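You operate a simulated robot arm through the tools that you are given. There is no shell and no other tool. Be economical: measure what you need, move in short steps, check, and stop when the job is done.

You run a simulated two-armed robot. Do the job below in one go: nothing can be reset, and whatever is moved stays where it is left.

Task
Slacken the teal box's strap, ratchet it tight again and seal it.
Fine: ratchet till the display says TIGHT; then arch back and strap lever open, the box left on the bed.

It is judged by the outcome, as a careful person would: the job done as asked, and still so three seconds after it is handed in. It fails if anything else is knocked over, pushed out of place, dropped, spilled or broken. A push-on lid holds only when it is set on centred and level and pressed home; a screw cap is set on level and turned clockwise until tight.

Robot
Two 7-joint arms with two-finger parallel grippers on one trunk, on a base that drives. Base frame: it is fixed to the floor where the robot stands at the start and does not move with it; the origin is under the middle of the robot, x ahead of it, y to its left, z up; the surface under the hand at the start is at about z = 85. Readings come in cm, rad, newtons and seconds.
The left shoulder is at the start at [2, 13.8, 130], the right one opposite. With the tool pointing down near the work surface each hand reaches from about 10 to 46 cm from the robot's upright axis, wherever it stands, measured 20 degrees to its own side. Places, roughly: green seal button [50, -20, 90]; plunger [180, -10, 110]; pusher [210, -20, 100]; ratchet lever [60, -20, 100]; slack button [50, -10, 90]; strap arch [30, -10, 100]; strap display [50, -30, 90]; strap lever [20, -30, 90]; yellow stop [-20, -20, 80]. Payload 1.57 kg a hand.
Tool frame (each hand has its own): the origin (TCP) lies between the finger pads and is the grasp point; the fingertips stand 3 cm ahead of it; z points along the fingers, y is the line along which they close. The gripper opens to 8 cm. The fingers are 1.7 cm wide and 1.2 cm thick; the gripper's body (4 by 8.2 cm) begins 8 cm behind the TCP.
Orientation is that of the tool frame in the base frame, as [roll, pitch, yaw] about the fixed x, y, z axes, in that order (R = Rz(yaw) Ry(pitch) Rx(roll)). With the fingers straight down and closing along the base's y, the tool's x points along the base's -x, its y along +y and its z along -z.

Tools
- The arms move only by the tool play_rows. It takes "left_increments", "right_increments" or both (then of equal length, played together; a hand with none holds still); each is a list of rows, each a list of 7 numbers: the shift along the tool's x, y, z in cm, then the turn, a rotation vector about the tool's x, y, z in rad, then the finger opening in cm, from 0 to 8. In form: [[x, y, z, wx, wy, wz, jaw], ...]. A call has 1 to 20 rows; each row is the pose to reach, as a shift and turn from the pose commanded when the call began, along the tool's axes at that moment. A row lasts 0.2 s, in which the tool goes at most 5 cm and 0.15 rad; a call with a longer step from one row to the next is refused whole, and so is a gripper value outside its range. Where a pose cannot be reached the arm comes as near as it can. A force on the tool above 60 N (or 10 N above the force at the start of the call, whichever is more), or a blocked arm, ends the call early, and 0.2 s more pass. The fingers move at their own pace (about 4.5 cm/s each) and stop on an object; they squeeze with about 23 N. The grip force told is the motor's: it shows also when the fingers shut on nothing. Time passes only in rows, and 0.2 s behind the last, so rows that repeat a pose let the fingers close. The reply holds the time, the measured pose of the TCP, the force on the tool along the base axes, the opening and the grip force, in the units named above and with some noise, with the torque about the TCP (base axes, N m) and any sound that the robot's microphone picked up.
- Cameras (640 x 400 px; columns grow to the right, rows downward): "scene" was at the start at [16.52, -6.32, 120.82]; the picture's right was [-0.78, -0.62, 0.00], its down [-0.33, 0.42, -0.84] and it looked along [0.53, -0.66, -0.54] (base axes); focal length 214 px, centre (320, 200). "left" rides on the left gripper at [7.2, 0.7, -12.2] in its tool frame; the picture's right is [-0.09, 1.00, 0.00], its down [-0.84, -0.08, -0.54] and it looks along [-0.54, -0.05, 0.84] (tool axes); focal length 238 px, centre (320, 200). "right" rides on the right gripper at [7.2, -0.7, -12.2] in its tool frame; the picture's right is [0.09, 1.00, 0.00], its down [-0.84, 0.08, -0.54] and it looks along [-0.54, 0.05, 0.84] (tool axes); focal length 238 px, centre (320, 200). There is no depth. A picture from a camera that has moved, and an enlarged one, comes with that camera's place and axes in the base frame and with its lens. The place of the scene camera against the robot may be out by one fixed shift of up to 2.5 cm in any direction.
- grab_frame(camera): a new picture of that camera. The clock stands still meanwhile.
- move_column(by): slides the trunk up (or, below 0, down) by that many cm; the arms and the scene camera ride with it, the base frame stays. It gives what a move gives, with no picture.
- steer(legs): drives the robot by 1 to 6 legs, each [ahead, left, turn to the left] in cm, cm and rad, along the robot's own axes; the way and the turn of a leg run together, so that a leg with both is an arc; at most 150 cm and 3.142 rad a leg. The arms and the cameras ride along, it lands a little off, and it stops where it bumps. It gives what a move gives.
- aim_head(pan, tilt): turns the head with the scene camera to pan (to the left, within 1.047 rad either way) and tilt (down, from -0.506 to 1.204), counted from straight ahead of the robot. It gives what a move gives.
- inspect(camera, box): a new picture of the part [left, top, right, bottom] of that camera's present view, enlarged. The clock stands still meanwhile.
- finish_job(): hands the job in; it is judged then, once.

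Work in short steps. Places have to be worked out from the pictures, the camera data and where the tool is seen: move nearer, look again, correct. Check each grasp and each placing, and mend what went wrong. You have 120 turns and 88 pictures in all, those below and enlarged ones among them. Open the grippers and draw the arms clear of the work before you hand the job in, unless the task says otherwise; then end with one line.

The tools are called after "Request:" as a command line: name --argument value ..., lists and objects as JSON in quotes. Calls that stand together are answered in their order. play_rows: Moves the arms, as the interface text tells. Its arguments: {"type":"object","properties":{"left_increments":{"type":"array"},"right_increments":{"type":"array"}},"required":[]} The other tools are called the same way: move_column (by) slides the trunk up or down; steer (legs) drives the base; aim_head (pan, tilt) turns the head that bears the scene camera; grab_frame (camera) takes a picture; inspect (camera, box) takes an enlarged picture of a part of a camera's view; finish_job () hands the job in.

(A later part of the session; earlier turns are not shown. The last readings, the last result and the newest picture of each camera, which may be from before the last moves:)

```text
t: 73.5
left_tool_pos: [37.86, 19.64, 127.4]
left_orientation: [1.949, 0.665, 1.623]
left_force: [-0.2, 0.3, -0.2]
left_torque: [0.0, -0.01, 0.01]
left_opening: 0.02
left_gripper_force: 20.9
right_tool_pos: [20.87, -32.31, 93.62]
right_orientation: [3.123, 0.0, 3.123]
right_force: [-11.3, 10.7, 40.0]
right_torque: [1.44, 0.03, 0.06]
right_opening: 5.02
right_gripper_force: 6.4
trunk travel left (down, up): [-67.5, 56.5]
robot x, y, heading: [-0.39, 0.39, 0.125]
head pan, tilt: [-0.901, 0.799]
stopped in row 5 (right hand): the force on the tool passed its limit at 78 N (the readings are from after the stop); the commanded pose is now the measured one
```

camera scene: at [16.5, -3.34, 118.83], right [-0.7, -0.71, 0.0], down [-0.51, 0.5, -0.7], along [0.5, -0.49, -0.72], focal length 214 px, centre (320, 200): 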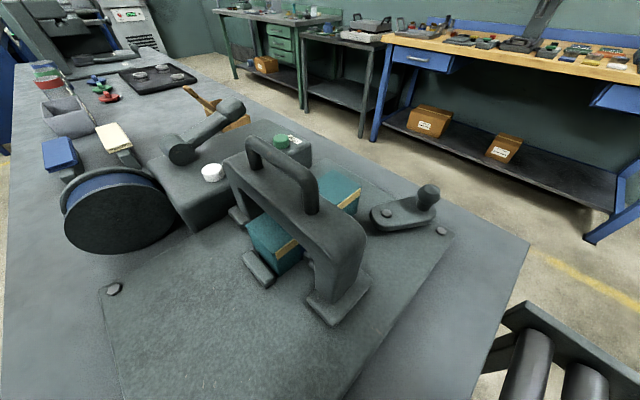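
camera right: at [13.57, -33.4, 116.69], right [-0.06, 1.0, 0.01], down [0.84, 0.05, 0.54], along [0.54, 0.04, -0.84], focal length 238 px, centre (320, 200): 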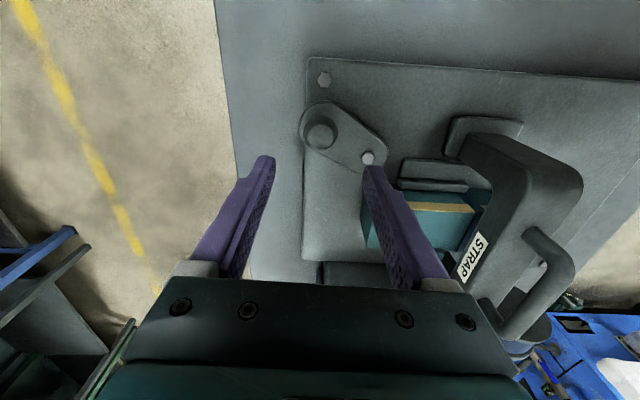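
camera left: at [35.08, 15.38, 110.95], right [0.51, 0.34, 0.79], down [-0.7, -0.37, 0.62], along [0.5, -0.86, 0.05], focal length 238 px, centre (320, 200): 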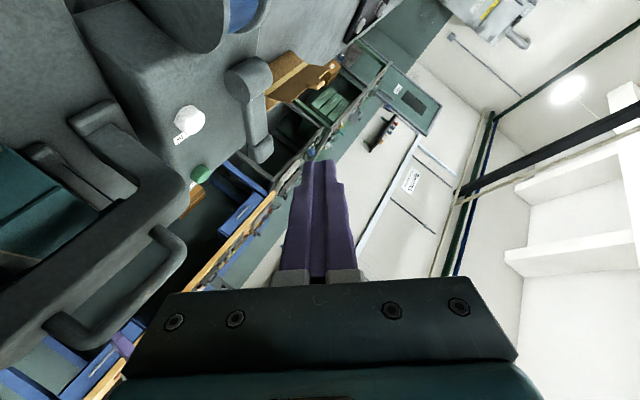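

The +y finger touched the lever's top (tips ~90.6). I rise 0.6 cm and close.

Request:
play_rows --right_increments '[[0, -0.3, -0.7, 0, 0, 0, 5], [0, -0.3, -0.7, 0, 0, 0, 2], [0, -0.3, -0.7, 0, 0, 0, 0], [0, -0.3, -0.7, 0, 0, 0, 0], [0, -0.3, -0.7, 0, 0, 0, 0]]'

```text
t: 74.7
left_tool_pos: [37.85, 19.61, 127.3]
left_orientation: [1.95, 0.663, 1.625]
left_force: [-1.1, -0.5, -0.4]
left_torque: [-0.01, -0.01, 0.04]
left_opening: 0.0
left_gripper_force: 21.2
right_tool_pos: [20.8, -32.76, 94.06]
right_orientation: [3.127, -0.003, 3.119]
right_force: [3.8, -0.4, -16.8]
right_torque: [0.02, -0.07, -0.22]
right_opening: 3.31
right_gripper_force: 39.2
trunk travel left (down, up): [-67.5, 56.5]
robot x, y, heading: [-0.17, 0.26, 0.128]
head pan, tilt: [-0.901, 0.799]
```

Gripped (3.3 cm). I try swinging the knob counter-clockwise (toward +x) around the pivot at about (25.1,-26.4).

Request:
play_rows --right_increments '[[-0.45, -0.3, 0, 0, 0, 0, 0], [-1.1, -0.63, 0, 0, 0, 0, 0], [-1.7, -0.9, 0, 0, 0, 0, 0], [-2.35, -1.1, 0, 0, 0, 0, 0]]'

```text
t: 75.7
left_tool_pos: [37.94, 19.57, 127.39]
left_orientation: [1.951, 0.664, 1.625]
left_force: [-0.7, 0.3, 0.4]
left_torque: [-0.01, -0.01, 0.0]
left_opening: 0.02
left_gripper_force: 21.4
right_tool_pos: [23.39, -34.48, 94.34]
right_orientation: [3.136, 0.002, 3.119]
right_force: [-0.2, -0.9, -0.4]
right_torque: [0.0, 0.0, 0.02]
right_opening: 0.0
right_gripper_force: 21.5
trunk travel left (down, up): [-67.5, 56.5]
robot x, y, heading: [-0.59, 0.31, 0.121]
head pan, tilt: [-0.901, 0.799]
```

It slipped off: that direction is resisted. The closed fingers now sit on the other side, so I push the knob clockwise instead.

Request:
play_rows --right_increments '[[1.3, 1.0, 0, 0, 0, 0, 0], [2.15, 1.4, 0, 0, 0, 0, 0], [3.25, 2.2, 0, 0, 0, 0, 0], [4.2, 3.15, 0, 0, 0, 0, 0], [5.0, 4.25, 0, 0, 0, 0, 0], [5.5, 5.5, 0, 0, 0, 0, 0]]'

Request:
grab_frame --camera "right"

```text
t: 77.1
left_tool_pos: [38.12, 19.01, 127.25]
left_orientation: [1.946, 0.67, 1.62]
left_force: [0.1, 0.0, 0.2]
left_torque: [-0.04, 0.02, -0.01]
left_opening: 0.0
left_gripper_force: 21.6
right_tool_pos: [18.2, -29.66, 94.48]
right_orientation: [-3.13, 0.009, 3.117]
right_force: [14.1, -38.6, -5.8]
right_torque: [0.18, 0.07, 0.11]
right_opening: 0.0
right_gripper_force: 20.9
trunk travel left (down, up): [-67.5, 56.5]
robot x, y, heading: [-0.16, 0.31, 0.125]
head pan, tilt: [-0.901, 0.799]
```

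```text
25 pictures are left
camera right: at [10.88, -29.94, 106.65], right [-0.07, 1.0, -0.01], down [0.83, 0.06, 0.55], along [0.55, 0.03, -0.84], focal length 238 px, centre (320, 200)
```

right: 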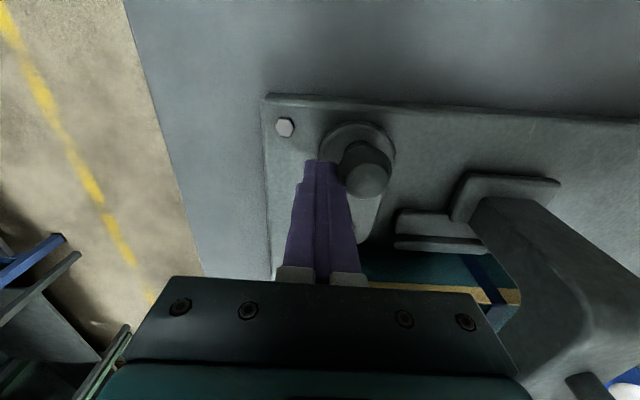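

The lever swings clockwise (knob now at about (17,-27)). I push on to find its end stop.

Request:
play_rows --right_increments '[[0.5, 1.0, 0, 0, 0, 0, 0], [0.7, 2.0, 0, 0, 0, 0, 0], [0.8, 3.3, 0, 0, 0, 0, 0], [0.7, 4.6, 0, 0, 0, 0, 0]]'

Request:
grab_frame --camera "right"

```text
t: 77.5
left_tool_pos: [38.13, 19.12, 127.36]
left_orientation: [1.947, 0.67, 1.622]
left_force: [0.0, 0.2, 0.1]
left_torque: [0.01, -0.01, 0.0]
left_opening: 0.02
left_gripper_force: 21.1
right_tool_pos: [18.2, -29.8, 94.63]
right_orientation: [-3.11, 0.017, 3.109]
right_force: [7.4, -25.6, 2.2]
right_torque: [0.19, 0.03, 0.13]
right_opening: 0.0
right_gripper_force: 21.1
trunk travel left (down, up): [-67.5, 56.5]
robot x, y, heading: [-0.15, -0.03, 0.121]
head pan, tilt: [-0.901, 0.799]
stopped in row 1 (right hand): the force on the tool passed its limit at 66 N (the readings are from after the stop); the commanded pose is now the measured one
```

```text
24 pictures are left
camera right: at [10.76, -29.66, 106.62], right [-0.06, 1.0, -0.03], down [0.83, 0.07, 0.55], along [0.56, 0.0, -0.83], focal length 238 px, centre (320, 200)
```

right: 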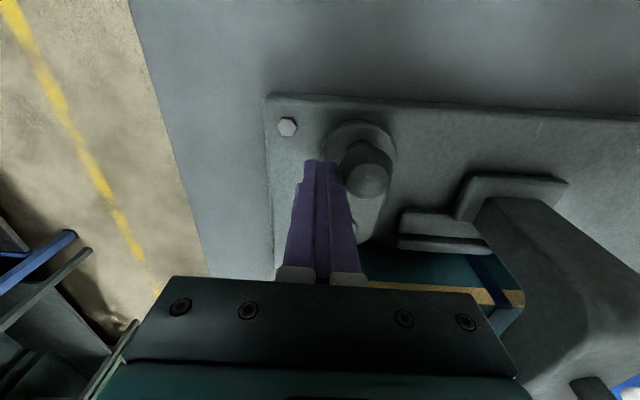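

The lever is at its other end stop. I leave it there, lift the right hand and hover it over the arch's handle to try the arch.

Request:
play_rows --right_increments '[[-1, -1.5, -1, 0, 0, 0, 0], [-1, -2, -5, 0, 0, 0, 0], [-1, -2, -9.5, 0, 0, 0, 0], [-1, -2, -14, 0, 0, 0, 0], [-1.5, -1, -18, 0, 0, 0, 2], [-4, 3, -19, 0, 0, 0, 5], [-7, 7, -19, 0, 0, 0, 6], [-9.5, 11.2, -19, 0, 0, 0, 6], [-11.5, 15.2, -19, 0, 0, 0, 6]]'

Request:
grab_frame --camera "right"

```text
t: 79.2
left_tool_pos: [37.9, 19.49, 127.3]
left_orientation: [1.948, 0.664, 1.623]
left_force: [0.2, -0.1, 0.0]
left_torque: [0.0, 0.01, 0.04]
left_opening: 0.0
left_gripper_force: 20.9
right_tool_pos: [25.76, -18.55, 112.31]
right_orientation: [2.875, -0.07, 2.914]
right_force: [-0.1, 1.0, 0.2]
right_torque: [-0.01, -0.02, 0.01]
right_opening: 6.0
right_gripper_force: 0.0
right hand out of reach, approached as far as the arm can: row 3, 4, 5, 6
trunk travel left (down, up): [-67.5, 56.5]
robot x, y, heading: [-0.08, 0.63, 0.118]
head pan, tilt: [-0.901, 0.799]
stopped in row 8 (right hand): the arm was blocked; the commanded pose is now the measured one
```

```text
23 pictures are left
camera right: at [18.73, -20.82, 124.42], right [0.14, 0.95, 0.27], down [0.84, -0.26, 0.48], along [0.53, 0.15, -0.83], focal length 238 px, centre (320, 200)
```

right: 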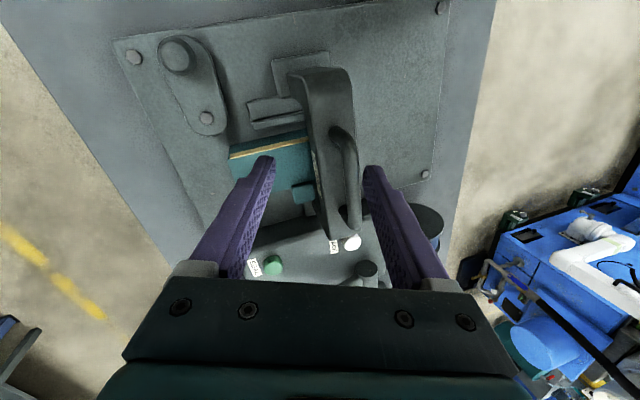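

I raise the trunk 8 cm to relieve the height limit, then straighten the hand over the handle at about (29.5,-14.4,106).

Request:
move_column --by 8

Request:
play_rows --right_increments '[[-0.8, 0.65, 1.5, 0.07, -0.02, -0.06, 6], [-1.6, 1.3, 3.5, 0.14, -0.04, -0.12, 6], [-2.4, 2.0, 6, 0.2, -0.05, -0.18, 6], [-3.2, 2.6, 8.8, 0.27, -0.07, -0.23, 6]]'

Request:
grab_frame --camera "right"

```text
t: 80.4
left_tool_pos: [37.95, 19.59, 135.25]
left_orientation: [1.95, 0.665, 1.627]
left_force: [0.0, 0.2, -0.3]
left_torque: [0.0, -0.02, 0.02]
left_opening: 0.01
left_gripper_force: 21.3
right_tool_pos: [25.82, -18.6, 120.33]
right_orientation: [2.875, -0.07, 2.914]
right_force: [-0.2, 0.2, -0.2]
right_torque: [-0.01, 0.0, -0.02]
right_opening: 5.99
right_gripper_force: 0.0
trunk travel left (down, up): [-75.5, 48.5]
robot x, y, heading: [-0.26, 0.56, 0.123]
head pan, tilt: [-0.901, 0.799]
```

```text
t: 81.0
left_tool_pos: [37.92, 19.49, 135.34]
left_orientation: [1.949, 0.664, 1.623]
left_force: [0.0, -0.7, 0.4]
left_torque: [-0.02, 0.0, 0.0]
left_opening: 0.01
left_gripper_force: 21.5
right_tool_pos: [27.13, -16.77, 118.05]
right_orientation: [2.797, -0.082, 2.856]
right_force: [-0.6, -0.5, 0.4]
right_torque: [0.02, 0.0, -0.01]
right_opening: 5.98
right_gripper_force: 0.1
trunk travel left (down, up): [-75.5, 48.5]
robot x, y, heading: [0.11, 0.45, 0.124]
head pan, tilt: [-0.901, 0.799]
stopped in row 2 (right hand): the arm was blocked; the commanded pose is now the measured one
```

```text
22 pictures are left
camera right: at [19.71, -19.62, 129.82], right [0.2, 0.92, 0.34], down [0.81, -0.35, 0.47], along [0.55, 0.18, -0.82], focal length 238 px, centre (320, 200)
```

right: 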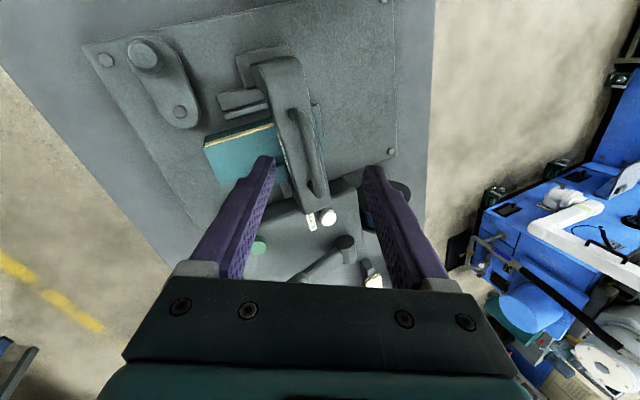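

The forearm may be meeting the head, which is panned right. I turn the head left and then lower the hand and straighten it.

Request:
aim_head --pan 0.3 --tilt 1.0

Request:
play_rows --right_increments '[[-0.3, 0.6, 2, 0.05, -0.01, -0.04, 6], [-0.6, 1, 4, 0.12, -0.03, -0.1, 6], [-1.2, 1.2, 6, 0.2, -0.05, -0.16, 6], [-1.8, 1.4, 6.5, 0.28, -0.07, -0.22, 6], [-2.4, 1.6, 6.5, 0.34, -0.08, -0.28, 6]]'

Request:
grab_frame --camera "right"

```text
t: 82.4
left_tool_pos: [37.95, 19.6, 135.39]
left_orientation: [1.948, 0.665, 1.624]
left_force: [-0.5, 1.0, -0.2]
left_torque: [-0.01, -0.01, -0.01]
left_opening: 0.0
left_gripper_force: 21.4
right_tool_pos: [27.12, -16.77, 118.03]
right_orientation: [2.8, -0.081, 2.858]
right_force: [0.5, 0.6, -0.1]
right_torque: [-0.03, 0.0, 0.03]
right_opening: 6.01
right_gripper_force: 0.1
trunk travel left (down, up): [-75.5, 48.5]
robot x, y, heading: [-0.06, 0.54, 0.124]
head pan, tilt: [0.3, 1.0]
```

```text
t: 82.9
left_tool_pos: [37.98, 19.47, 135.29]
left_orientation: [1.947, 0.665, 1.623]
left_force: [-0.4, 0.2, -0.1]
left_torque: [0.0, 0.01, 0.0]
left_opening: 0.01
left_gripper_force: 21.4
right_tool_pos: [27.98, -15.3, 115.78]
right_orientation: [2.711, -0.116, 2.761]
right_force: [-0.2, 0.4, -0.6]
right_torque: [-0.01, 0.01, 0.0]
right_opening: 6.02
right_gripper_force: 0.0
trunk travel left (down, up): [-75.5, 48.5]
robot x, y, heading: [-0.34, 0.64, 0.122]
head pan, tilt: [0.3, 1.0]
stopped in row 2 (right hand): the arm was blocked; the commanded pose is now the measured one
```

```text
21 pictures are left
camera right: at [20.32, -18.43, 127.38], right [0.3, 0.86, 0.42], down [0.77, -0.48, 0.43], along [0.57, 0.2, -0.8], focal length 238 px, centre (320, 200)
```

right: 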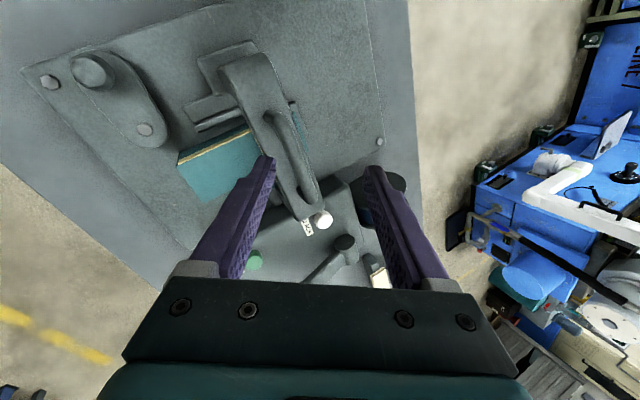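

The arm is in an awkward high posture. I raise the trunk more so the hand can work lower relative to the shoulder, then straighten while descending.

Request:
move_column --by 14

Request:
play_rows --right_increments '[[-0.2, -1, 2.5, 0, 0, 0, 6], [-0.6, -2, 5.5, 0.05, 0, -0.05, 6], [-1.2, -3, 8.5, 0.14, -0.01, -0.13, 6], [-1.8, -4, 11, 0.24, -0.02, -0.21, 6], [-2.4, -5, 13.5, 0.34, -0.02, -0.3, 6], [-3, -5.6, 15.6, 0.447, -0.03, -0.4, 6]]'

Request:
grab_frame --camera "right"

```text
t: 84.6
left_tool_pos: [37.93, 19.5, 149.32]
left_orientation: [1.947, 0.666, 1.622]
left_force: [-1.3, -0.1, 0.5]
left_torque: [0.03, -0.01, -0.02]
left_opening: 0.01
left_gripper_force: 21.5
right_tool_pos: [27.94, -15.44, 129.89]
right_orientation: [2.71, -0.113, 2.761]
right_force: [0.4, 0.8, 0.3]
right_torque: [-0.01, 0.02, 0.0]
right_opening: 6.0
right_gripper_force: 0.3
trunk travel left (down, up): [-89.5, 34.5]
robot x, y, heading: [-0.13, 0.35, 0.124]
head pan, tilt: [0.3, 1.0]
```

```text
t: 85.2
left_tool_pos: [37.92, 19.53, 149.25]
left_orientation: [1.947, 0.666, 1.623]
left_force: [-0.6, 0.7, 0.6]
left_torque: [-0.06, 0.02, 0.01]
left_opening: 0.0
left_gripper_force: 21.2
right_tool_pos: [28.44, -15.75, 123.81]
right_orientation: [2.658, -0.154, 2.645]
right_force: [-0.3, -0.1, 0.3]
right_torque: [-0.02, -0.02, 0.02]
right_opening: 5.99
right_gripper_force: 0.1
trunk travel left (down, up): [-89.5, 34.5]
robot x, y, heading: [0.23, 0.71, 0.121]
head pan, tilt: [0.3, 1.0]
stopped in row 3 (right hand): the arm was blocked; the commanded pose is now the measured one
```

```text
20 pictures are left
camera right: at [20.57, -18.62, 135.44], right [0.4, 0.78, 0.47], down [0.71, -0.59, 0.38], along [0.58, 0.18, -0.79], focal length 238 px, centre (320, 200)
```

right: 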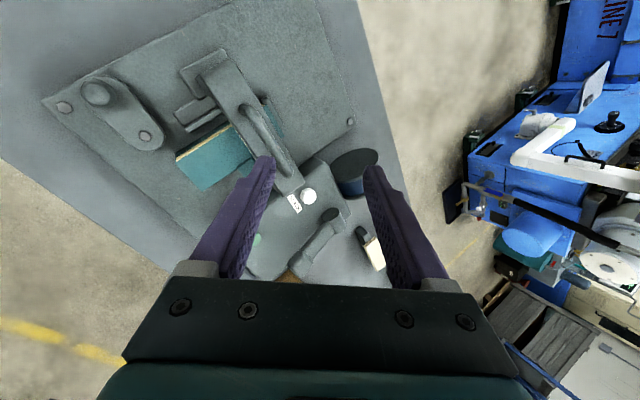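

I try a pure translation outward and down to get the arm out of the limit before straightening.

Request:
play_rows --right_increments '[[-1.5, -3, 1, 0, 0, 0, 6], [-3.1, -6, 2, 0, 0, 0, 6], [-4.6, -9, 3, 0, 0, 0, 6], [-6.2, -12, 4, 0, 0, 0, 6], [-6.2, -12, 4, 0.1, 0, 0, 6], [-6.2, -12, 4, 0.2, 0, 0, 6], [-6.2, -12, 4, 0.3, 0, 0, 6], [-6.2, -12, 4, 0.4, 0, 0, 6]]'

```text
t: 86.8
left_tool_pos: [37.9, 19.56, 149.36]
left_orientation: [1.946, 0.665, 1.624]
left_force: [0.7, 0.0, 1.0]
left_torque: [-0.01, -0.01, 0.03]
left_opening: 0.01
left_gripper_force: 21.4
right_tool_pos: [25.7, -27.38, 113.59]
right_orientation: [2.843, -0.22, 2.451]
right_force: [-0.5, -0.3, -0.2]
right_torque: [0.01, 0.0, 0.01]
right_opening: 5.99
right_gripper_force: 0.0
right hand out of reach, approached as far as the arm can: row 4, 5, 6, 7
trunk travel left (down, up): [-89.5, 34.5]
robot x, y, heading: [0.06, 0.3, 0.122]
head pan, tilt: [0.3, 1.0]
stopped in row 7 (right hand): the arm was blocked; the commanded pose is now the measured one
```

Request:
play_rows --right_increments '[[0, 0, 0, 0, 0, -0.12, 6], [0, 0, 0, 0, 0, -0.24, 6], [0, 0, 0, 0, 0, -0.36, 6], [0, 0, 0, 0, 0, -0.48, 6], [0, 0, 0, 0, 0, -0.6, 6]]'

```text
t: 88.0
left_tool_pos: [37.79, 19.47, 149.38]
left_orientation: [1.948, 0.665, 1.625]
left_force: [0.0, 0.2, 0.0]
left_torque: [-0.02, -0.03, 0.02]
left_opening: 0.02
left_gripper_force: 21.6
right_tool_pos: [25.85, -27.4, 113.74]
right_orientation: [2.772, -0.012, 3.024]
right_force: [0.1, 0.1, 0.8]
right_torque: [-0.01, 0.01, 0.01]
right_opening: 5.97
right_gripper_force: 0.1
trunk travel left (down, up): [-89.5, 34.5]
robot x, y, heading: [-0.01, 0.37, 0.122]
head pan, tilt: [0.3, 1.0]
```

Yaw recovered. Now the roll.

Request:
play_rows --right_increments '[[0, 0, 0, 0.1, 0, -0.03, 6], [0, 0, 0, 0.2, 0, -0.06, 6], [0, 0, 0, 0.3, 0, -0.09, 6], [0, 0, 0, 0.37, 0, -0.12, 6]]'

```text
t: 88.6
left_tool_pos: [37.88, 19.46, 149.28]
left_orientation: [1.948, 0.665, 1.623]
left_force: [1.0, -0.2, 0.6]
left_torque: [0.0, -0.01, 0.04]
left_opening: 0.0
left_gripper_force: 21.1
right_tool_pos: [22.39, -28.31, 112.51]
right_orientation: [2.881, -0.049, 2.849]
right_force: [0.2, -0.3, -0.5]
right_torque: [0.03, 0.0, 0.02]
right_opening: 5.98
right_gripper_force: 0.2
right hand out of reach, approached as far as the arm can: row 2, 3
trunk travel left (down, up): [-89.5, 34.5]
robot x, y, heading: [0.51, 0.17, 0.126]
head pan, tilt: [0.3, 1.0]
stopped in row 3 (right hand): the arm was blocked; the commanded pose is now the measured one
```

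Request:
play_rows --right_increments '[[-0.3, -2.5, 2.8, 0, 0, 0, 6], [-0.7, -5, 5.6, 0, 0, 0, 6], [-1, -7.5, 8.4, 0, 0, 0, 6], [-1, -7.5, 8.4, 0.06, 0, -0.05, 6], [-1, -7.5, 8.4, 0.12, 0, -0.1, 6], [-1, -7.5, 8.4, 0.18, 0, -0.15, 6], [-1, -7.5, 8.4, 0.25, 0, -0.2, 6]]'

Request:
aim_head --pan -0.6 --tilt 0.6

Request:
grab_frame --camera "scene"

```text
t: 90.2
left_tool_pos: [38.0, 19.38, 149.39]
left_orientation: [1.948, 0.665, 1.623]
left_force: [0.0, 0.9, -0.1]
left_torque: [0.04, 0.0, -0.03]
left_opening: 0.01
left_gripper_force: 21.3
right_tool_pos: [21.48, -33.33, 102.34]
right_orientation: [3.123, -0.02, 3.046]
right_force: [-0.8, 1.0, -0.2]
right_torque: [0.01, 0.01, -0.01]
right_opening: 6.01
right_gripper_force: 0.1
right hand out of reach, approached as far as the arm can: row 1
trunk travel left (down, up): [-89.5, 34.5]
robot x, y, heading: [-0.22, 0.22, 0.121]
head pan, tilt: [0.3, 1.0]
```

```text
t: 91.4
left_tool_pos: [37.86, 19.59, 149.22]
left_orientation: [1.948, 0.666, 1.625]
left_force: [0.6, 0.5, 0.3]
left_torque: [-0.03, 0.02, -0.04]
left_opening: 0.01
left_gripper_force: 21.0
right_tool_pos: [21.5, -33.28, 102.42]
right_orientation: [3.123, -0.019, 3.047]
right_force: [-0.4, 0.2, 0.0]
right_torque: [0.0, 0.01, -0.04]
right_opening: 6.03
right_gripper_force: 0.1
trunk travel left (down, up): [-89.5, 34.5]
robot x, y, heading: [-0.3, 0.48, 0.124]
head pan, tilt: [-0.6, 0.6]
```

```text
19 pictures are left
camera scene: at [18.6, -1.8, 142.51], right [-0.46, -0.89, 0.0], down [-0.5, 0.26, -0.82], along [0.73, -0.38, -0.57], focal length 214 px, centre (320, 200)
```

scene: 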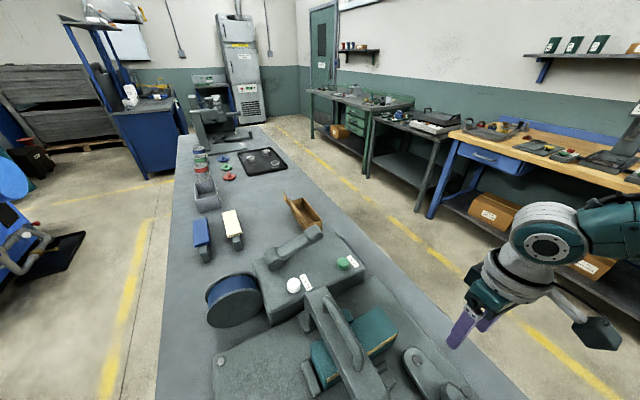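

Unstuck, hand straight down again. I raise the trunk 10 more and slide horizontally over the handle.

Request:
move_column --by 10

Request:
play_rows --right_increments '[[-1.4, 3.5, 0, 0, 0, 0, 6], [-2.8, 7, 0, 0, 0, 0, 6], [-4.2, 10.5, 0, 0, 0, 0, 6], [-5.5, 14, 0, 0, 0, 0, 6], [-6.2, 17, 0, 0, 0, 0, 6], [-6.2, 19.5, 0, 0, 0, -0.08, 6]]'

Request:
grab_frame --camera "right"

```text
t: 92.7
left_tool_pos: [37.9, 19.57, 159.31]
left_orientation: [1.949, 0.664, 1.625]
left_force: [-0.2, -0.1, -0.2]
left_torque: [-0.03, -0.02, -0.01]
left_opening: 0.0
left_gripper_force: 21.3
right_tool_pos: [21.56, -33.27, 112.31]
right_orientation: [3.122, -0.019, 3.048]
right_force: [-0.9, -0.5, -0.9]
right_torque: [0.04, 0.03, -0.01]
right_opening: 6.0
right_gripper_force: 0.2
trunk travel left (down, up): [-99.5, 24.5]
robot x, y, heading: [0.03, 0.05, 0.122]
head pan, tilt: [-0.6, 0.6]
```

```text
t: 94.1
left_tool_pos: [37.92, 19.5, 159.2]
left_orientation: [1.948, 0.664, 1.624]
left_force: [0.9, -0.1, 0.5]
left_torque: [0.01, -0.01, 0.01]
left_opening: 0.0
left_gripper_force: 21.1
right_tool_pos: [29.64, -14.43, 112.46]
right_orientation: [3.122, -0.017, 3.129]
right_force: [-0.3, 0.0, 0.6]
right_torque: [0.01, -0.01, 0.02]
right_opening: 5.99
right_gripper_force: 0.0
trunk travel left (down, up): [-99.5, 24.5]
robot x, y, heading: [-0.03, 0.21, 0.121]
head pan, tilt: [-0.6, 0.6]
```

```text
18 pictures are left
camera right: at [22.54, -15.26, 124.87], right [-0.08, 1.0, 0.02], down [0.85, 0.05, 0.53], along [0.53, 0.06, -0.85], focal length 238 px, centre (320, 200)
```

right: 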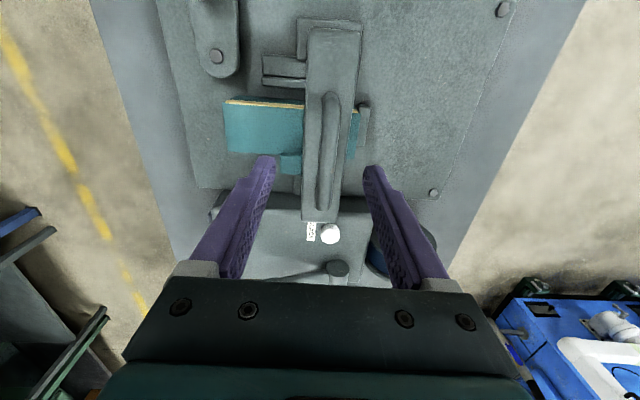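

The handle lies under the hand at (29.4,-13.7,106). I descend and grip it.

Request:
play_rows --right_increments '[[0, 0.6, 2, 0, 0, 0, 6], [0, 0.6, 4, 0, 0, 0, 6], [0, 0.6, 5.5, 0, 0, 0, 6], [0, 0.6, 6.2, 0, 0, 0, 4], [0, 0.6, 6.2, 0, 0, 0, 1], [0, 0.6, 6.2, 0, 0, 0, 0], [0, 0.6, 6.2, 0, 0, 0, 0], [0, 0.6, 6.2, 0, 0, 0, 0]]'

```text
t: 95.9
left_tool_pos: [37.91, 19.65, 159.34]
left_orientation: [1.948, 0.664, 1.625]
left_force: [0.0, -0.6, 0.0]
left_torque: [-0.01, -0.01, 0.01]
left_opening: 0.0
left_gripper_force: 21.2
right_tool_pos: [29.49, -13.54, 106.42]
right_orientation: [3.12, -0.017, 3.129]
right_force: [0.8, 7.0, -2.2]
right_torque: [-0.34, -0.01, 0.53]
right_opening: 1.57
right_gripper_force: 31.6
trunk travel left (down, up): [-99.5, 24.5]
robot x, y, heading: [-0.2, 0.27, 0.12]
head pan, tilt: [-0.6, 0.6]
```

Handle gripped. I try tilting the arch slightly toward +y (back), about its feet.

Request:
play_rows --right_increments '[[0, 0.9, 0.05, 0.05, 0, 0, 0], [0, 1.8, 0.15, 0.1, 0, 0, 0], [0, 2.7, 0.3, 0.15, 0, 0, 0], [0, 3.6, 0.5, 0.2, 0, 0, 0]]'

Request:
grab_frame --camera "scene"

```text
t: 96.9
left_tool_pos: [38.02, 19.47, 159.42]
left_orientation: [1.95, 0.665, 1.622]
left_force: [-0.7, 0.0, 0.1]
left_torque: [0.0, -0.01, -0.02]
left_opening: 0.0
left_gripper_force: 21.2
right_tool_pos: [29.54, -10.02, 105.97]
right_orientation: [-2.964, -0.017, 3.128]
right_force: [-6.7, 0.8, 25.0]
right_torque: [0.35, 0.39, 0.52]
right_opening: 1.8
right_gripper_force: 33.2
trunk travel left (down, up): [-99.5, 24.5]
robot x, y, heading: [-0.14, 0.06, 0.127]
head pan, tilt: [-0.6, 0.6]
```

```text
17 pictures are left
camera scene: at [18.6, -1.81, 152.53], right [-0.46, -0.89, 0.0], down [-0.5, 0.26, -0.83], along [0.73, -0.38, -0.56], focal length 214 px, centre (320, 200)
```

scene: 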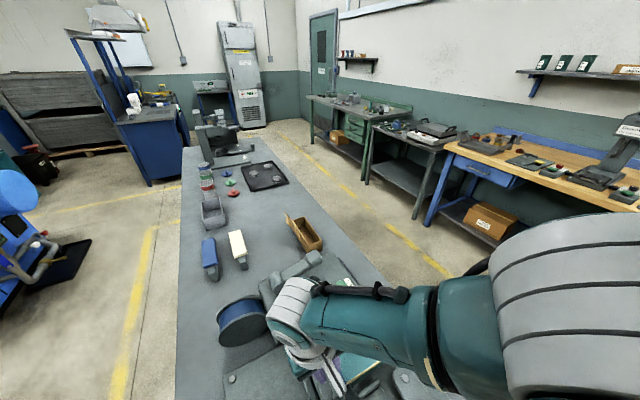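

The arch follows. I look at how it moved (tilt or slide).

Request:
grab_frame --camera "right"

```text
16 pictures are left
camera right: at [22.51, -8.44, 118.32], right [-0.08, 0.98, -0.18], down [0.85, 0.16, 0.5], along [0.52, -0.11, -0.85], focal length 238 px, centre (320, 200)
```

right: 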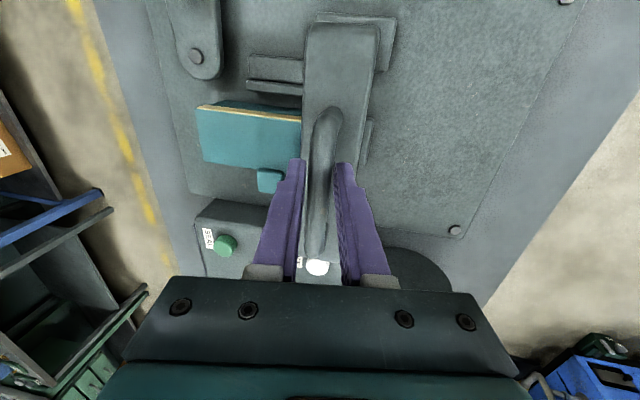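

The arch tilts about its feet toward +y. I carry on along the arc.

Request:
play_rows --right_increments '[[0, 0.9, -0.35, 0.06, 0, 0, 0], [0, 1.86, -0.42, 0.12, 0, 0, 0], [0, 3.7, -0.26, 0.22, 0, 0, 0], [0, 5.5, 0.08, 0.32, 0, 0, 0], [0, 7.29, 0.59, 0.42, 0, 0, 0], [0, 9.0, 1.3, 0.52, 0, 0, 0]]'

```text
t: 98.5
left_tool_pos: [37.87, 19.55, 159.26]
left_orientation: [1.947, 0.666, 1.623]
left_force: [-0.1, 0.4, 0.8]
left_torque: [-0.04, 0.0, 0.01]
left_opening: 0.0
left_gripper_force: 21.4
right_tool_pos: [26.74, -15.66, 112.15]
right_orientation: [-2.345, 0.002, 3.042]
right_force: [-0.7, 0.4, -0.1]
right_torque: [-0.01, 0.0, -0.02]
right_opening: 0.0
right_gripper_force: 21.1
right hand out of reach, approached as far as the arm can: row 2, 3, 4, 5, 6
trunk travel left (down, up): [-99.5, 24.5]
robot x, y, heading: [-0.15, 0.16, 0.121]
head pan, tilt: [-0.6, 0.6]
stopped in row 6 (right hand): the arm was blocked; the commanded pose is now the measured one
```

The arm ran out of range and let go of the handle. I check the arch.

Request:
grab_frame --camera "right"

```text
15 pictures are left
camera right: at [20.36, -6.82, 121.19], right [-0.02, 0.7, -0.71], down [0.88, 0.35, 0.33], along [0.48, -0.62, -0.62], focal length 238 px, centre (320, 200)
```

right: 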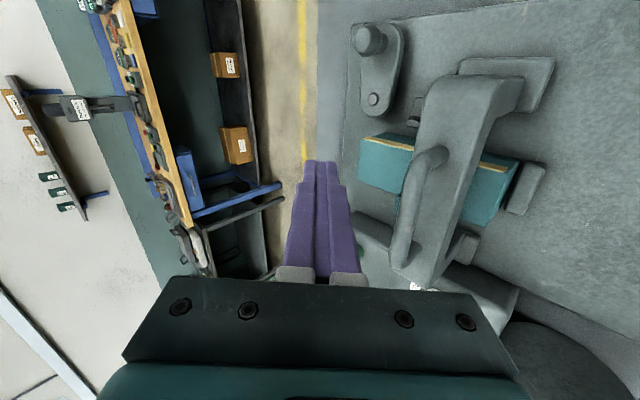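

The arch fell back upright; the right wrist can't follow that tilt, but the left arm can (it tilts outward). I retract the right hand outward and straighten it, then turn the base right for the left hand.

Request:
play_rows --right_increments '[[0.3, -1.2, -1.2, -0.1, 0, 0, 0], [1, -4, 1.5, -0.23, 0, 0, 0], [2, -7, 5, -0.36, 0, 0, 0], [3, -9.5, 8, -0.5, 0, 0, 0], [4, -11.5, 11, -0.64, 0, 0, 0], [4, -11.9, 12.2, -0.77, 0, 0, 0]]'

Request:
steer --legs '[[0, 0, -0.5]]'

Request:
aim_head --pan -0.8 --tilt 0.9

```text
t: 99.9
left_tool_pos: [37.86, 19.61, 159.26]
left_orientation: [1.947, 0.667, 1.622]
left_force: [-0.6, 0.0, 0.0]
left_torque: [-0.01, 0.04, -0.03]
left_opening: 0.0
left_gripper_force: 21.0
right_tool_pos: [26.0, -36.47, 103.95]
right_orientation: [-3.118, 0.006, 3.039]
right_force: [-0.4, 0.2, 0.7]
right_torque: [0.02, 0.02, 0.02]
right_opening: 0.0
right_gripper_force: 20.8
right hand out of reach, approached as far as the arm can: row 1, 2, 3, 4, 5, 6
trunk travel left (down, up): [-99.5, 24.5]
robot x, y, heading: [-0.26, 0.66, 0.122]
head pan, tilt: [-0.6, 0.6]
```

```text
t: 101.7
left_tool_pos: [42.42, -0.93, 159.39]
left_orientation: [1.947, 0.665, 1.126]
left_force: [-0.3, -1.2, 0.1]
left_torque: [0.0, 0.01, 0.0]
left_opening: 0.0
left_gripper_force: 21.6
right_tool_pos: [5.37, -44.35, 103.96]
right_orientation: [-3.118, 0.005, 2.545]
right_force: [-0.1, 0.3, 0.5]
right_torque: [0.0, -0.02, -0.03]
right_opening: 0.01
right_gripper_force: 21.6
trunk travel left (down, up): [-99.5, 24.5]
robot x, y, heading: [0.09, 0.54, -0.376]
head pan, tilt: [-0.6, 0.6]
```

```text
t: 102.5
left_tool_pos: [42.59, -0.9, 159.33]
left_orientation: [1.946, 0.665, 1.128]
left_force: [0.9, -0.4, -0.1]
left_torque: [0.02, 0.01, 0.0]
left_opening: 0.01
left_gripper_force: 20.9
right_tool_pos: [5.29, -44.37, 103.96]
right_orientation: [-3.116, 0.001, 2.543]
right_force: [-0.2, -0.8, 0.2]
right_torque: [-0.02, 0.0, 0.0]
right_opening: 0.0
right_gripper_force: 21.3
trunk travel left (down, up): [-99.5, 24.5]
robot x, y, heading: [-0.1, 0.5, -0.368]
head pan, tilt: [-0.799, 0.901]
```

I bring the left hand down to a tool-down hover near the handle.

Request:
play_rows --left_increments '[[1.0, -2.9, 0.6, 0.009, 0.099, -0.094, 0], [2.1, -5.9, 1.1, 0.019, 0.199, -0.188, 0], [3.1, -8.8, 1.7, 0.028, 0.298, -0.282, 0], [4.2, -11.7, 2.2, 0.038, 0.397, -0.376, 0], [5.2, -14.7, 2.8, 0.047, 0.497, -0.47, 0], [6.3, -17.6, 3.3, 0.057, 0.596, -0.564, 0], [7.3, -20.6, 3.9, 0.066, 0.696, -0.659, 0], [8.3, -23.5, 4.4, 0.075, 0.795, -0.753, 2], [9.4, -26.4, 5, 0.085, 0.894, -0.847, 4], [10.4, -29.4, 5.5, 0.094, 0.994, -0.941, 6], [11.5, -32.3, 6.1, 0.104, 1.093, -1.035, 6], [12.5, -35.2, 6.6, 0.113, 1.192, -1.129, 6], [13.6, -38.2, 7.2, 0.123, 1.292, -1.223, 6], [14.6, -41.1, 7.7, 0.132, 1.391, -1.317, 6]]'

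Request:
grab_frame --camera "left"

```text
t: 105.7
left_tool_pos: [31.1, -6.14, 116.53]
left_orientation: [3.068, 0.028, -3.126]
left_force: [0.5, -0.1, -0.1]
left_torque: [-0.02, 0.01, 0.01]
left_opening: 6.01
left_gripper_force: 0.1
left hand out of reach, approached as far as the arm can: row 1, 2
right_tool_pos: [5.42, -44.35, 103.88]
right_orientation: [-3.117, 0.001, 2.546]
right_force: [-0.1, 0.4, -1.1]
right_torque: [0.01, 0.01, -0.03]
right_opening: 0.01
right_gripper_force: 21.1
trunk travel left (down, up): [-99.5, 24.5]
robot x, y, heading: [-0.35, 0.02, -0.372]
head pan, tilt: [-0.799, 0.901]
stopped in row 14 (left hand): the arm was blocked; the commanded pose is now the measured one
```

```text
14 pictures are left
camera left: at [23.54, -6.7, 128.67], right [0.07, 0.99, 0.08], down [0.82, -0.1, 0.56], along [0.56, 0.02, -0.83], focal length 238 px, centre (320, 200)
```

left: 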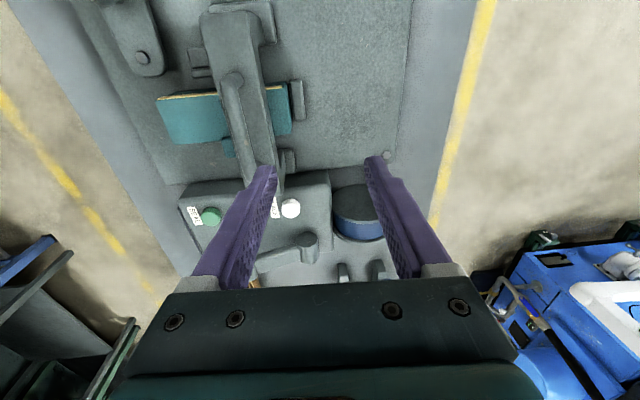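

Hand is upright at (31,-6,116.5) but limited inboard; turning the base another 0.23 rad right brings it right over the handle.

Request:
steer --legs '[[0, 0, -0.23]]'

Request:
grab_frame --camera "left"

```text
t: 106.9
left_tool_pos: [28.6, -13.2, 116.58]
left_orientation: [3.069, 0.026, 2.927]
left_force: [-0.1, -0.1, 0.4]
left_torque: [0.0, 0.04, -0.01]
left_opening: 6.02
left_gripper_force: 0.1
right_tool_pos: [-4.98, -44.42, 103.92]
right_orientation: [-3.118, 0.001, 2.315]
right_force: [-0.6, 0.6, 0.3]
right_torque: [-0.01, -0.01, -0.01]
right_opening: 0.0
right_gripper_force: 21.5
trunk travel left (down, up): [-99.5, 24.5]
robot x, y, heading: [-0.4, 0.67, -0.602]
head pan, tilt: [-0.799, 0.901]
```

```text
13 pictures are left
camera left: at [21.26, -11.92, 128.65], right [0.3, 0.95, 0.08], down [0.78, -0.29, 0.56], along [0.55, -0.11, -0.83], focal length 238 px, centre (320, 200)
```

left: 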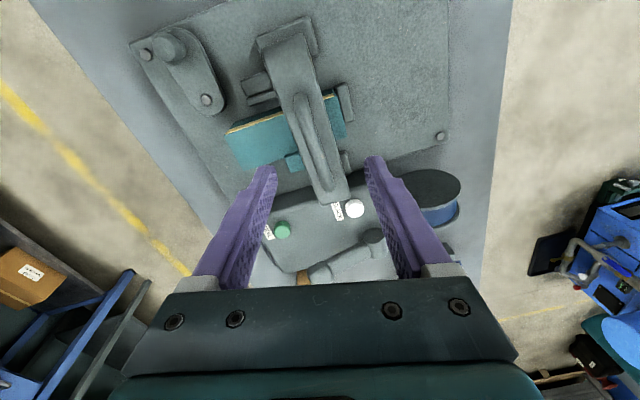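

The handle is exactly below. I align the yaw, descend and grip.

Request:
play_rows --left_increments '[[0, 0, 3, 0, 0, -0.1, 6], [0, 0, 6, 0, 0, -0.2, 6], [0, 0, 8.5, 0, 0, -0.2, 6], [0, -0.2, 10.2, 0, 0, -0.2, 6], [0, -0.2, 10.2, 0, 0, -0.2, 2], [0, -0.2, 10.2, 0, 0, -0.2, 0], [0, -0.2, 10.2, 0, 0, -0.2, 0], [0, -0.2, 10.2, 0, 0, -0.2, 0]]'

```text
t: 108.7
left_tool_pos: [28.64, -11.66, 107.97]
left_orientation: [3.075, 0.04, 3.125]
left_force: [0.5, 0.0, 0.3]
left_torque: [0.01, 0.01, 0.02]
left_opening: 0.0
left_gripper_force: 11.9
left hand out of reach, approached as far as the arm can: row 3, 4, 5, 6, 7, 8
right_tool_pos: [-5.07, -44.46, 103.98]
right_orientation: [-3.118, 0.002, 2.313]
right_force: [-0.4, 0.5, -0.4]
right_torque: [-0.02, -0.02, -0.01]
right_opening: 0.0
right_gripper_force: 20.8
trunk travel left (down, up): [-99.5, 24.5]
robot x, y, heading: [-0.05, 0.22, -0.606]
head pan, tilt: [-0.799, 0.901]
```

The raised trunk puts this out of reach. I lift the closed fingers clear, re-open, centre over the bar, and lower the trunk instead.

Request:
play_rows --left_increments '[[0, 0, -3, 0, 0, 0, 0], [0, 0, -4.5, 0, 0, 0, 2], [0, -1, -4.5, 0, 0, 0, 6], [0, -1.4, -4.5, 0, 0, 0, 6], [0, -1.4, -4.5, 0, 0, 0, 6]]'

Request:
move_column --by -5.5

Request:
grab_frame --camera "left"

```text
t: 109.9
left_tool_pos: [29.52, -12.12, 111.97]
left_orientation: [3.048, 0.057, 3.132]
left_force: [0.2, -0.3, -0.6]
left_torque: [-0.01, 0.02, -0.02]
left_opening: 6.02
left_gripper_force: 0.0
right_tool_pos: [-4.89, -44.43, 103.9]
right_orientation: [-3.118, 0.001, 2.314]
right_force: [-0.1, -0.2, 0.2]
right_torque: [-0.04, -0.01, -0.01]
right_opening: 0.0
right_gripper_force: 21.1
trunk travel left (down, up): [-99.5, 24.5]
robot x, y, heading: [-0.11, 0.35, -0.598]
head pan, tilt: [-0.799, 0.901]
```

```text
t: 110.8
left_tool_pos: [29.82, -12.22, 106.69]
left_orientation: [3.055, 0.058, 3.138]
left_force: [1.1, 0.3, 0.4]
left_torque: [0.01, -0.02, 0.01]
left_opening: 6.02
left_gripper_force: 0.1
right_tool_pos: [-4.89, -44.39, 98.38]
right_orientation: [-3.118, 0.002, 2.313]
right_force: [0.1, 0.3, -0.4]
right_torque: [0.02, 0.01, -0.02]
right_opening: 0.03
right_gripper_force: 21.5
trunk travel left (down, up): [-94.0, 30.0]
robot x, y, heading: [-0.45, 0.26, -0.604]
head pan, tilt: [-0.799, 0.901]
```

```text
12 pictures are left
camera left: at [21.87, -12.65, 118.45], right [0.09, 0.99, 0.09], down [0.8, -0.13, 0.58], along [0.59, 0.02, -0.81], focal length 238 px, centre (320, 200)
```

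left: 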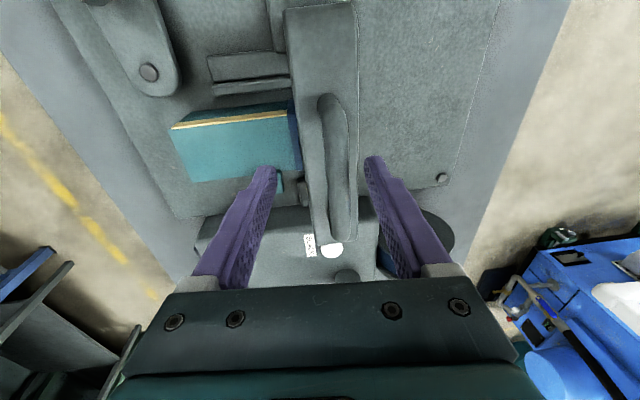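

The bar is between the fingers. I close on it and tilt the arch toward +y along its arc.

Request:
play_rows --left_increments '[[0, 0, 0, 0, 0, 0, 3], [0, 0, 0, 0, 0, 0, 0], [0, 0, 0, 0, 0, 0, 0], [0, 0, 0, 0, 0, 0, 0], [0, 0.9, 0.05, 0.05, 0, 0, 0], [0, 1.83, 0.16, 0.1, 0, 0, 0], [0, 2.7, 0.3, 0.15, 0, 0, 0], [0, 3.65, 0.5, 0.2, 0, 0, 0], [0, 4.5, 0.75, 0.25, 0, 0, 0], [0, 5.42, 1.03, 0.3, 0, 0, 0]]'

```text
t: 113.0
left_tool_pos: [28.99, -8.23, 106.73]
left_orientation: [-2.898, 0.047, 3.125]
left_force: [8.4, -1.3, 34.1]
left_torque: [0.17, -0.14, 0.64]
left_opening: 1.91
left_gripper_force: 33.4
right_tool_pos: [-4.72, -44.53, 98.35]
right_orientation: [-3.118, 0.004, 2.313]
right_force: [0.1, -0.4, 0.3]
right_torque: [-0.03, 0.03, 0.0]
right_opening: 0.0
right_gripper_force: 21.2
trunk travel left (down, up): [-94.0, 30.0]
robot x, y, heading: [-0.53, 0.14, -0.601]
head pan, tilt: [-0.799, 0.901]
```

It follows well. I continue along the arc (hinge near y≈-10.7).

Request:
play_rows --left_increments '[[0, 1.1, -0.2, 0.06, 0, 0, 0], [0, 2.17, -0.2, 0.115, 0, 0, 0], [0, 4.04, -0.1, 0.215, 0, 0, 0], [0, 5.88, 0.2, 0.315, 0, 0, 0], [0, 7.69, 0.7, 0.415, 0, 0, 0], [0, 9.44, 1.35, 0.515, 0, 0, 0]]'

Request:
grab_frame --camera "left"

```text
t: 114.3
left_tool_pos: [28.88, -1.1, 104.16]
left_orientation: [-2.477, 0.04, 3.127]
left_force: [0.0, 0.8, 18.6]
left_torque: [0.28, 1.03, 0.25]
left_opening: 2.25
left_gripper_force: 35.1
right_tool_pos: [-4.87, -44.44, 98.24]
right_orientation: [-3.117, 0.002, 2.316]
right_force: [-0.1, 0.2, -0.1]
right_torque: [0.01, 0.02, 0.01]
right_opening: 0.01
right_gripper_force: 21.7
trunk travel left (down, up): [-94.0, 30.0]
robot x, y, heading: [-0.31, 0.3, -0.602]
head pan, tilt: [-0.799, 0.901]
stopped in row 6 (left hand): the force on the tool passed its limit at 75 N (the readings are from after the stop); the commanded pose is now the measured one
```

```text
11 pictures are left
camera left: at [21.55, 7.02, 113.11], right [0.13, 0.78, -0.61], down [0.82, 0.26, 0.51], along [0.56, -0.57, -0.61], focal length 238 px, centre (320, 200)
```

left: 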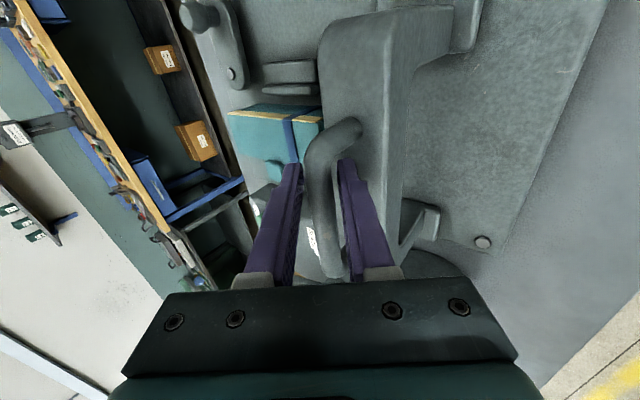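

About 0.66 rad tilted; the call stopped on force. I probe a little further to see if that's the arch's end stop.

Request:
play_rows --left_increments '[[0, 0.5, -0.15, 0.03, 0, 0, 0], [0, 1.0, -0.1, 0.06, 0, 0, 0], [0, 1.6, 0, 0.1, 0, 0, 0], [0, 2.2, 0.1, 0.13, 0, 0, 0], [0, 3.0, 0.2, 0.17, 0, 0, 0], [0, 3.8, 0.3, 0.21, 0, 0, 0]]'

```text
t: 114.9
left_tool_pos: [28.98, -0.85, 104.02]
left_orientation: [-2.409, 0.039, 3.124]
left_force: [-3.2, 1.8, 25.4]
left_torque: [0.41, 0.57, 0.39]
left_opening: 2.28
left_gripper_force: 35.7
right_tool_pos: [-4.99, -44.41, 98.29]
right_orientation: [-3.118, 0.002, 2.316]
right_force: [0.3, 0.1, 0.3]
right_torque: [-0.03, -0.01, 0.02]
right_opening: 0.04
right_gripper_force: 21.2
trunk travel left (down, up): [-94.0, 30.0]
robot x, y, heading: [0.18, 0.08, -0.601]
head pan, tilt: [-0.799, 0.901]
stopped in row 2 (left hand): the force on the tool passed its limit at 74 N (the readings are from after the stop); the commanded pose is now the measured one
```

That's rigid: the arch's end stop. I open the fingers and back straight off, then check that it stays back.

Request:
play_rows --left_increments '[[0, 0, 0, 0, 0, 0, 3], [0, 0, 0, 0, 0, 0, 6], [0, 0, -2, 0, 0, 0, 7], [0, 0, -4, 0, 0, 0, 7], [0, 0, -8, 0, 0, 0, 7], [0, 0, -12, 0, 0, 0, 7], [0, 0, -12, 0, 0, 0, 7]]'

Request:
grab_frame --camera "left"

```text
t: 116.5
left_tool_pos: [28.68, 7.19, 112.98]
left_orientation: [-2.417, 0.037, 3.122]
left_force: [-0.4, -0.9, 0.2]
left_torque: [0.0, 0.02, 0.06]
left_opening: 7.01
left_gripper_force: 0.1
right_tool_pos: [-5.01, -44.42, 98.26]
right_orientation: [-3.119, 0.002, 2.315]
right_force: [0.3, 0.6, 0.2]
right_torque: [0.0, 0.01, -0.04]
right_opening: 0.03
right_gripper_force: 21.4
trunk travel left (down, up): [-94.0, 30.0]
robot x, y, heading: [0.21, 0.17, -0.602]
head pan, tilt: [-0.799, 0.901]
```

```text
10 pictures are left
camera left: at [21.38, 15.94, 121.4], right [0.13, 0.74, -0.66], down [0.82, 0.29, 0.49], along [0.55, -0.61, -0.57], focal length 238 px, centre (320, 200)
```

left: 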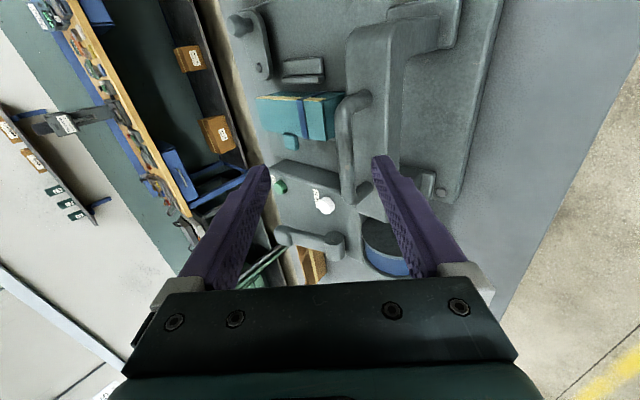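

The arch stays tilted back with the box free. I view it from the scene camera, and check the strap lever.

Request:
aim_head --pan -0.2 --tilt 1.1

Request:
grab_frame --camera "scene"

```text
t: 117.5
left_tool_pos: [28.66, 7.22, 113.0]
left_orientation: [-2.416, 0.039, 3.122]
left_force: [-0.1, -0.1, 0.0]
left_torque: [-0.01, 0.0, -0.01]
left_opening: 6.99
left_gripper_force: 0.0
right_tool_pos: [-5.1, -44.43, 98.48]
right_orientation: [-3.117, 0.002, 2.314]
right_force: [0.3, -0.4, 0.2]
right_torque: [-0.06, 0.01, 0.01]
right_opening: 0.02
right_gripper_force: 21.2
trunk travel left (down, up): [-94.0, 30.0]
robot x, y, heading: [-0.17, 0.32, -0.598]
head pan, tilt: [-0.201, 1.1]
```

```text
9 pictures are left
camera scene: at [13.4, -9.21, 143.15], right [-0.72, -0.69, 0.0], down [-0.62, 0.64, -0.45], along [0.32, -0.33, -0.89], focal length 214 px, centre (320, 200)
```

scene: 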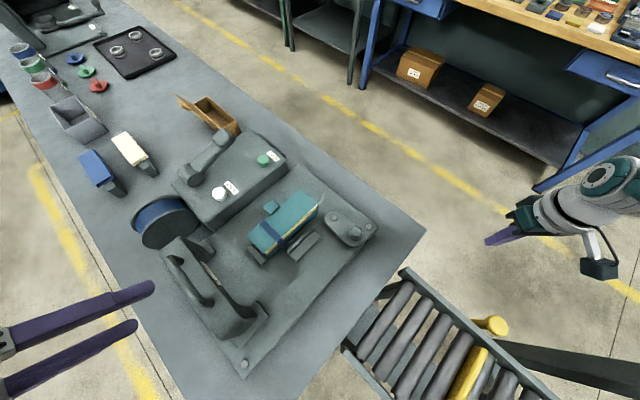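

Request:
inspect --camera "scene" --box '[150, 130, 410, 390]'

```text
1.54 times, centred on (280, 260) of scene
camera zoom: at [13.4, -9.21, 143.15], right [-0.72, -0.69, 0.0], down [-0.62, 0.64, -0.45], along [0.32, -0.33, -0.89], focal length 330 px, centre (382, 108)
```

zoom: 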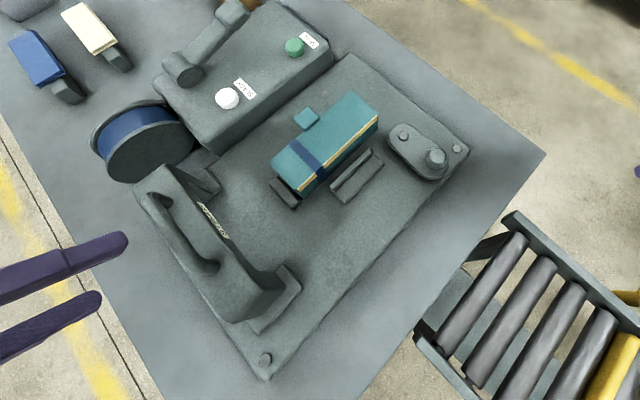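

The picture shows the arch is not tilting but has slid on its feet toward +y (feet now near y≈+2). I straighten the left hand and place it on the -y side of the handle, to push it level to its true end.

Request:
play_rows --left_increments '[[0, -1.3, -1.5, -0.1, 0, 0, 3], [0, -3.5, 0.2, -0.2, 0, 0, 0], [0, -5.5, 2, -0.32, 0, 0, 0], [0, -7.5, 3.8, -0.44, 0, 0, 0], [0, -9.5, 5.6, -0.56, 0, 0, 0], [0, -11.05, 7.1, -0.66, 0, 0, 0], [0, -11.05, 7.1, -0.72, 0, 0, 0]]'

Request:
grab_frame --camera "left"

```text
t: 119.1
left_tool_pos: [28.38, -5.68, 114.99]
left_orientation: [-3.137, 0.04, 3.124]
left_force: [0.2, -0.3, 0.3]
left_torque: [0.0, -0.02, 0.05]
left_opening: 0.0
left_gripper_force: 21.4
right_tool_pos: [-4.97, -44.44, 98.45]
right_orientation: [-3.117, 0.002, 2.315]
right_force: [0.1, 0.4, 0.2]
right_torque: [-0.01, -0.01, 0.02]
right_opening: 0.02
right_gripper_force: 21.2
trunk travel left (down, up): [-94.0, 30.0]
robot x, y, heading: [-0.26, 0.39, -0.605]
head pan, tilt: [-0.201, 1.1]
```

```text
7 pictures are left
camera left: at [20.68, -4.9, 126.9], right [0.11, 0.99, 0.0], down [0.81, -0.09, 0.57], along [0.57, -0.06, -0.82], focal length 238 px, centre (320, 200)
```

left: 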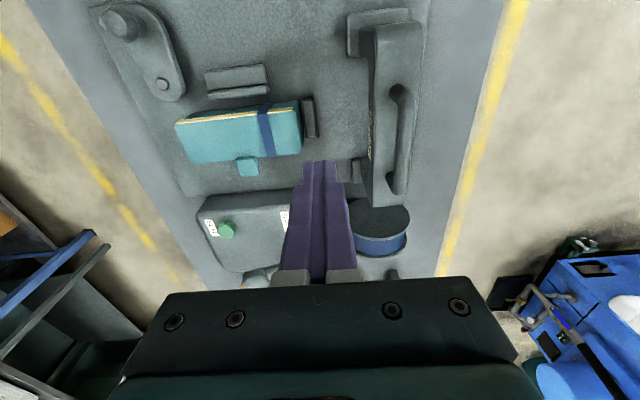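

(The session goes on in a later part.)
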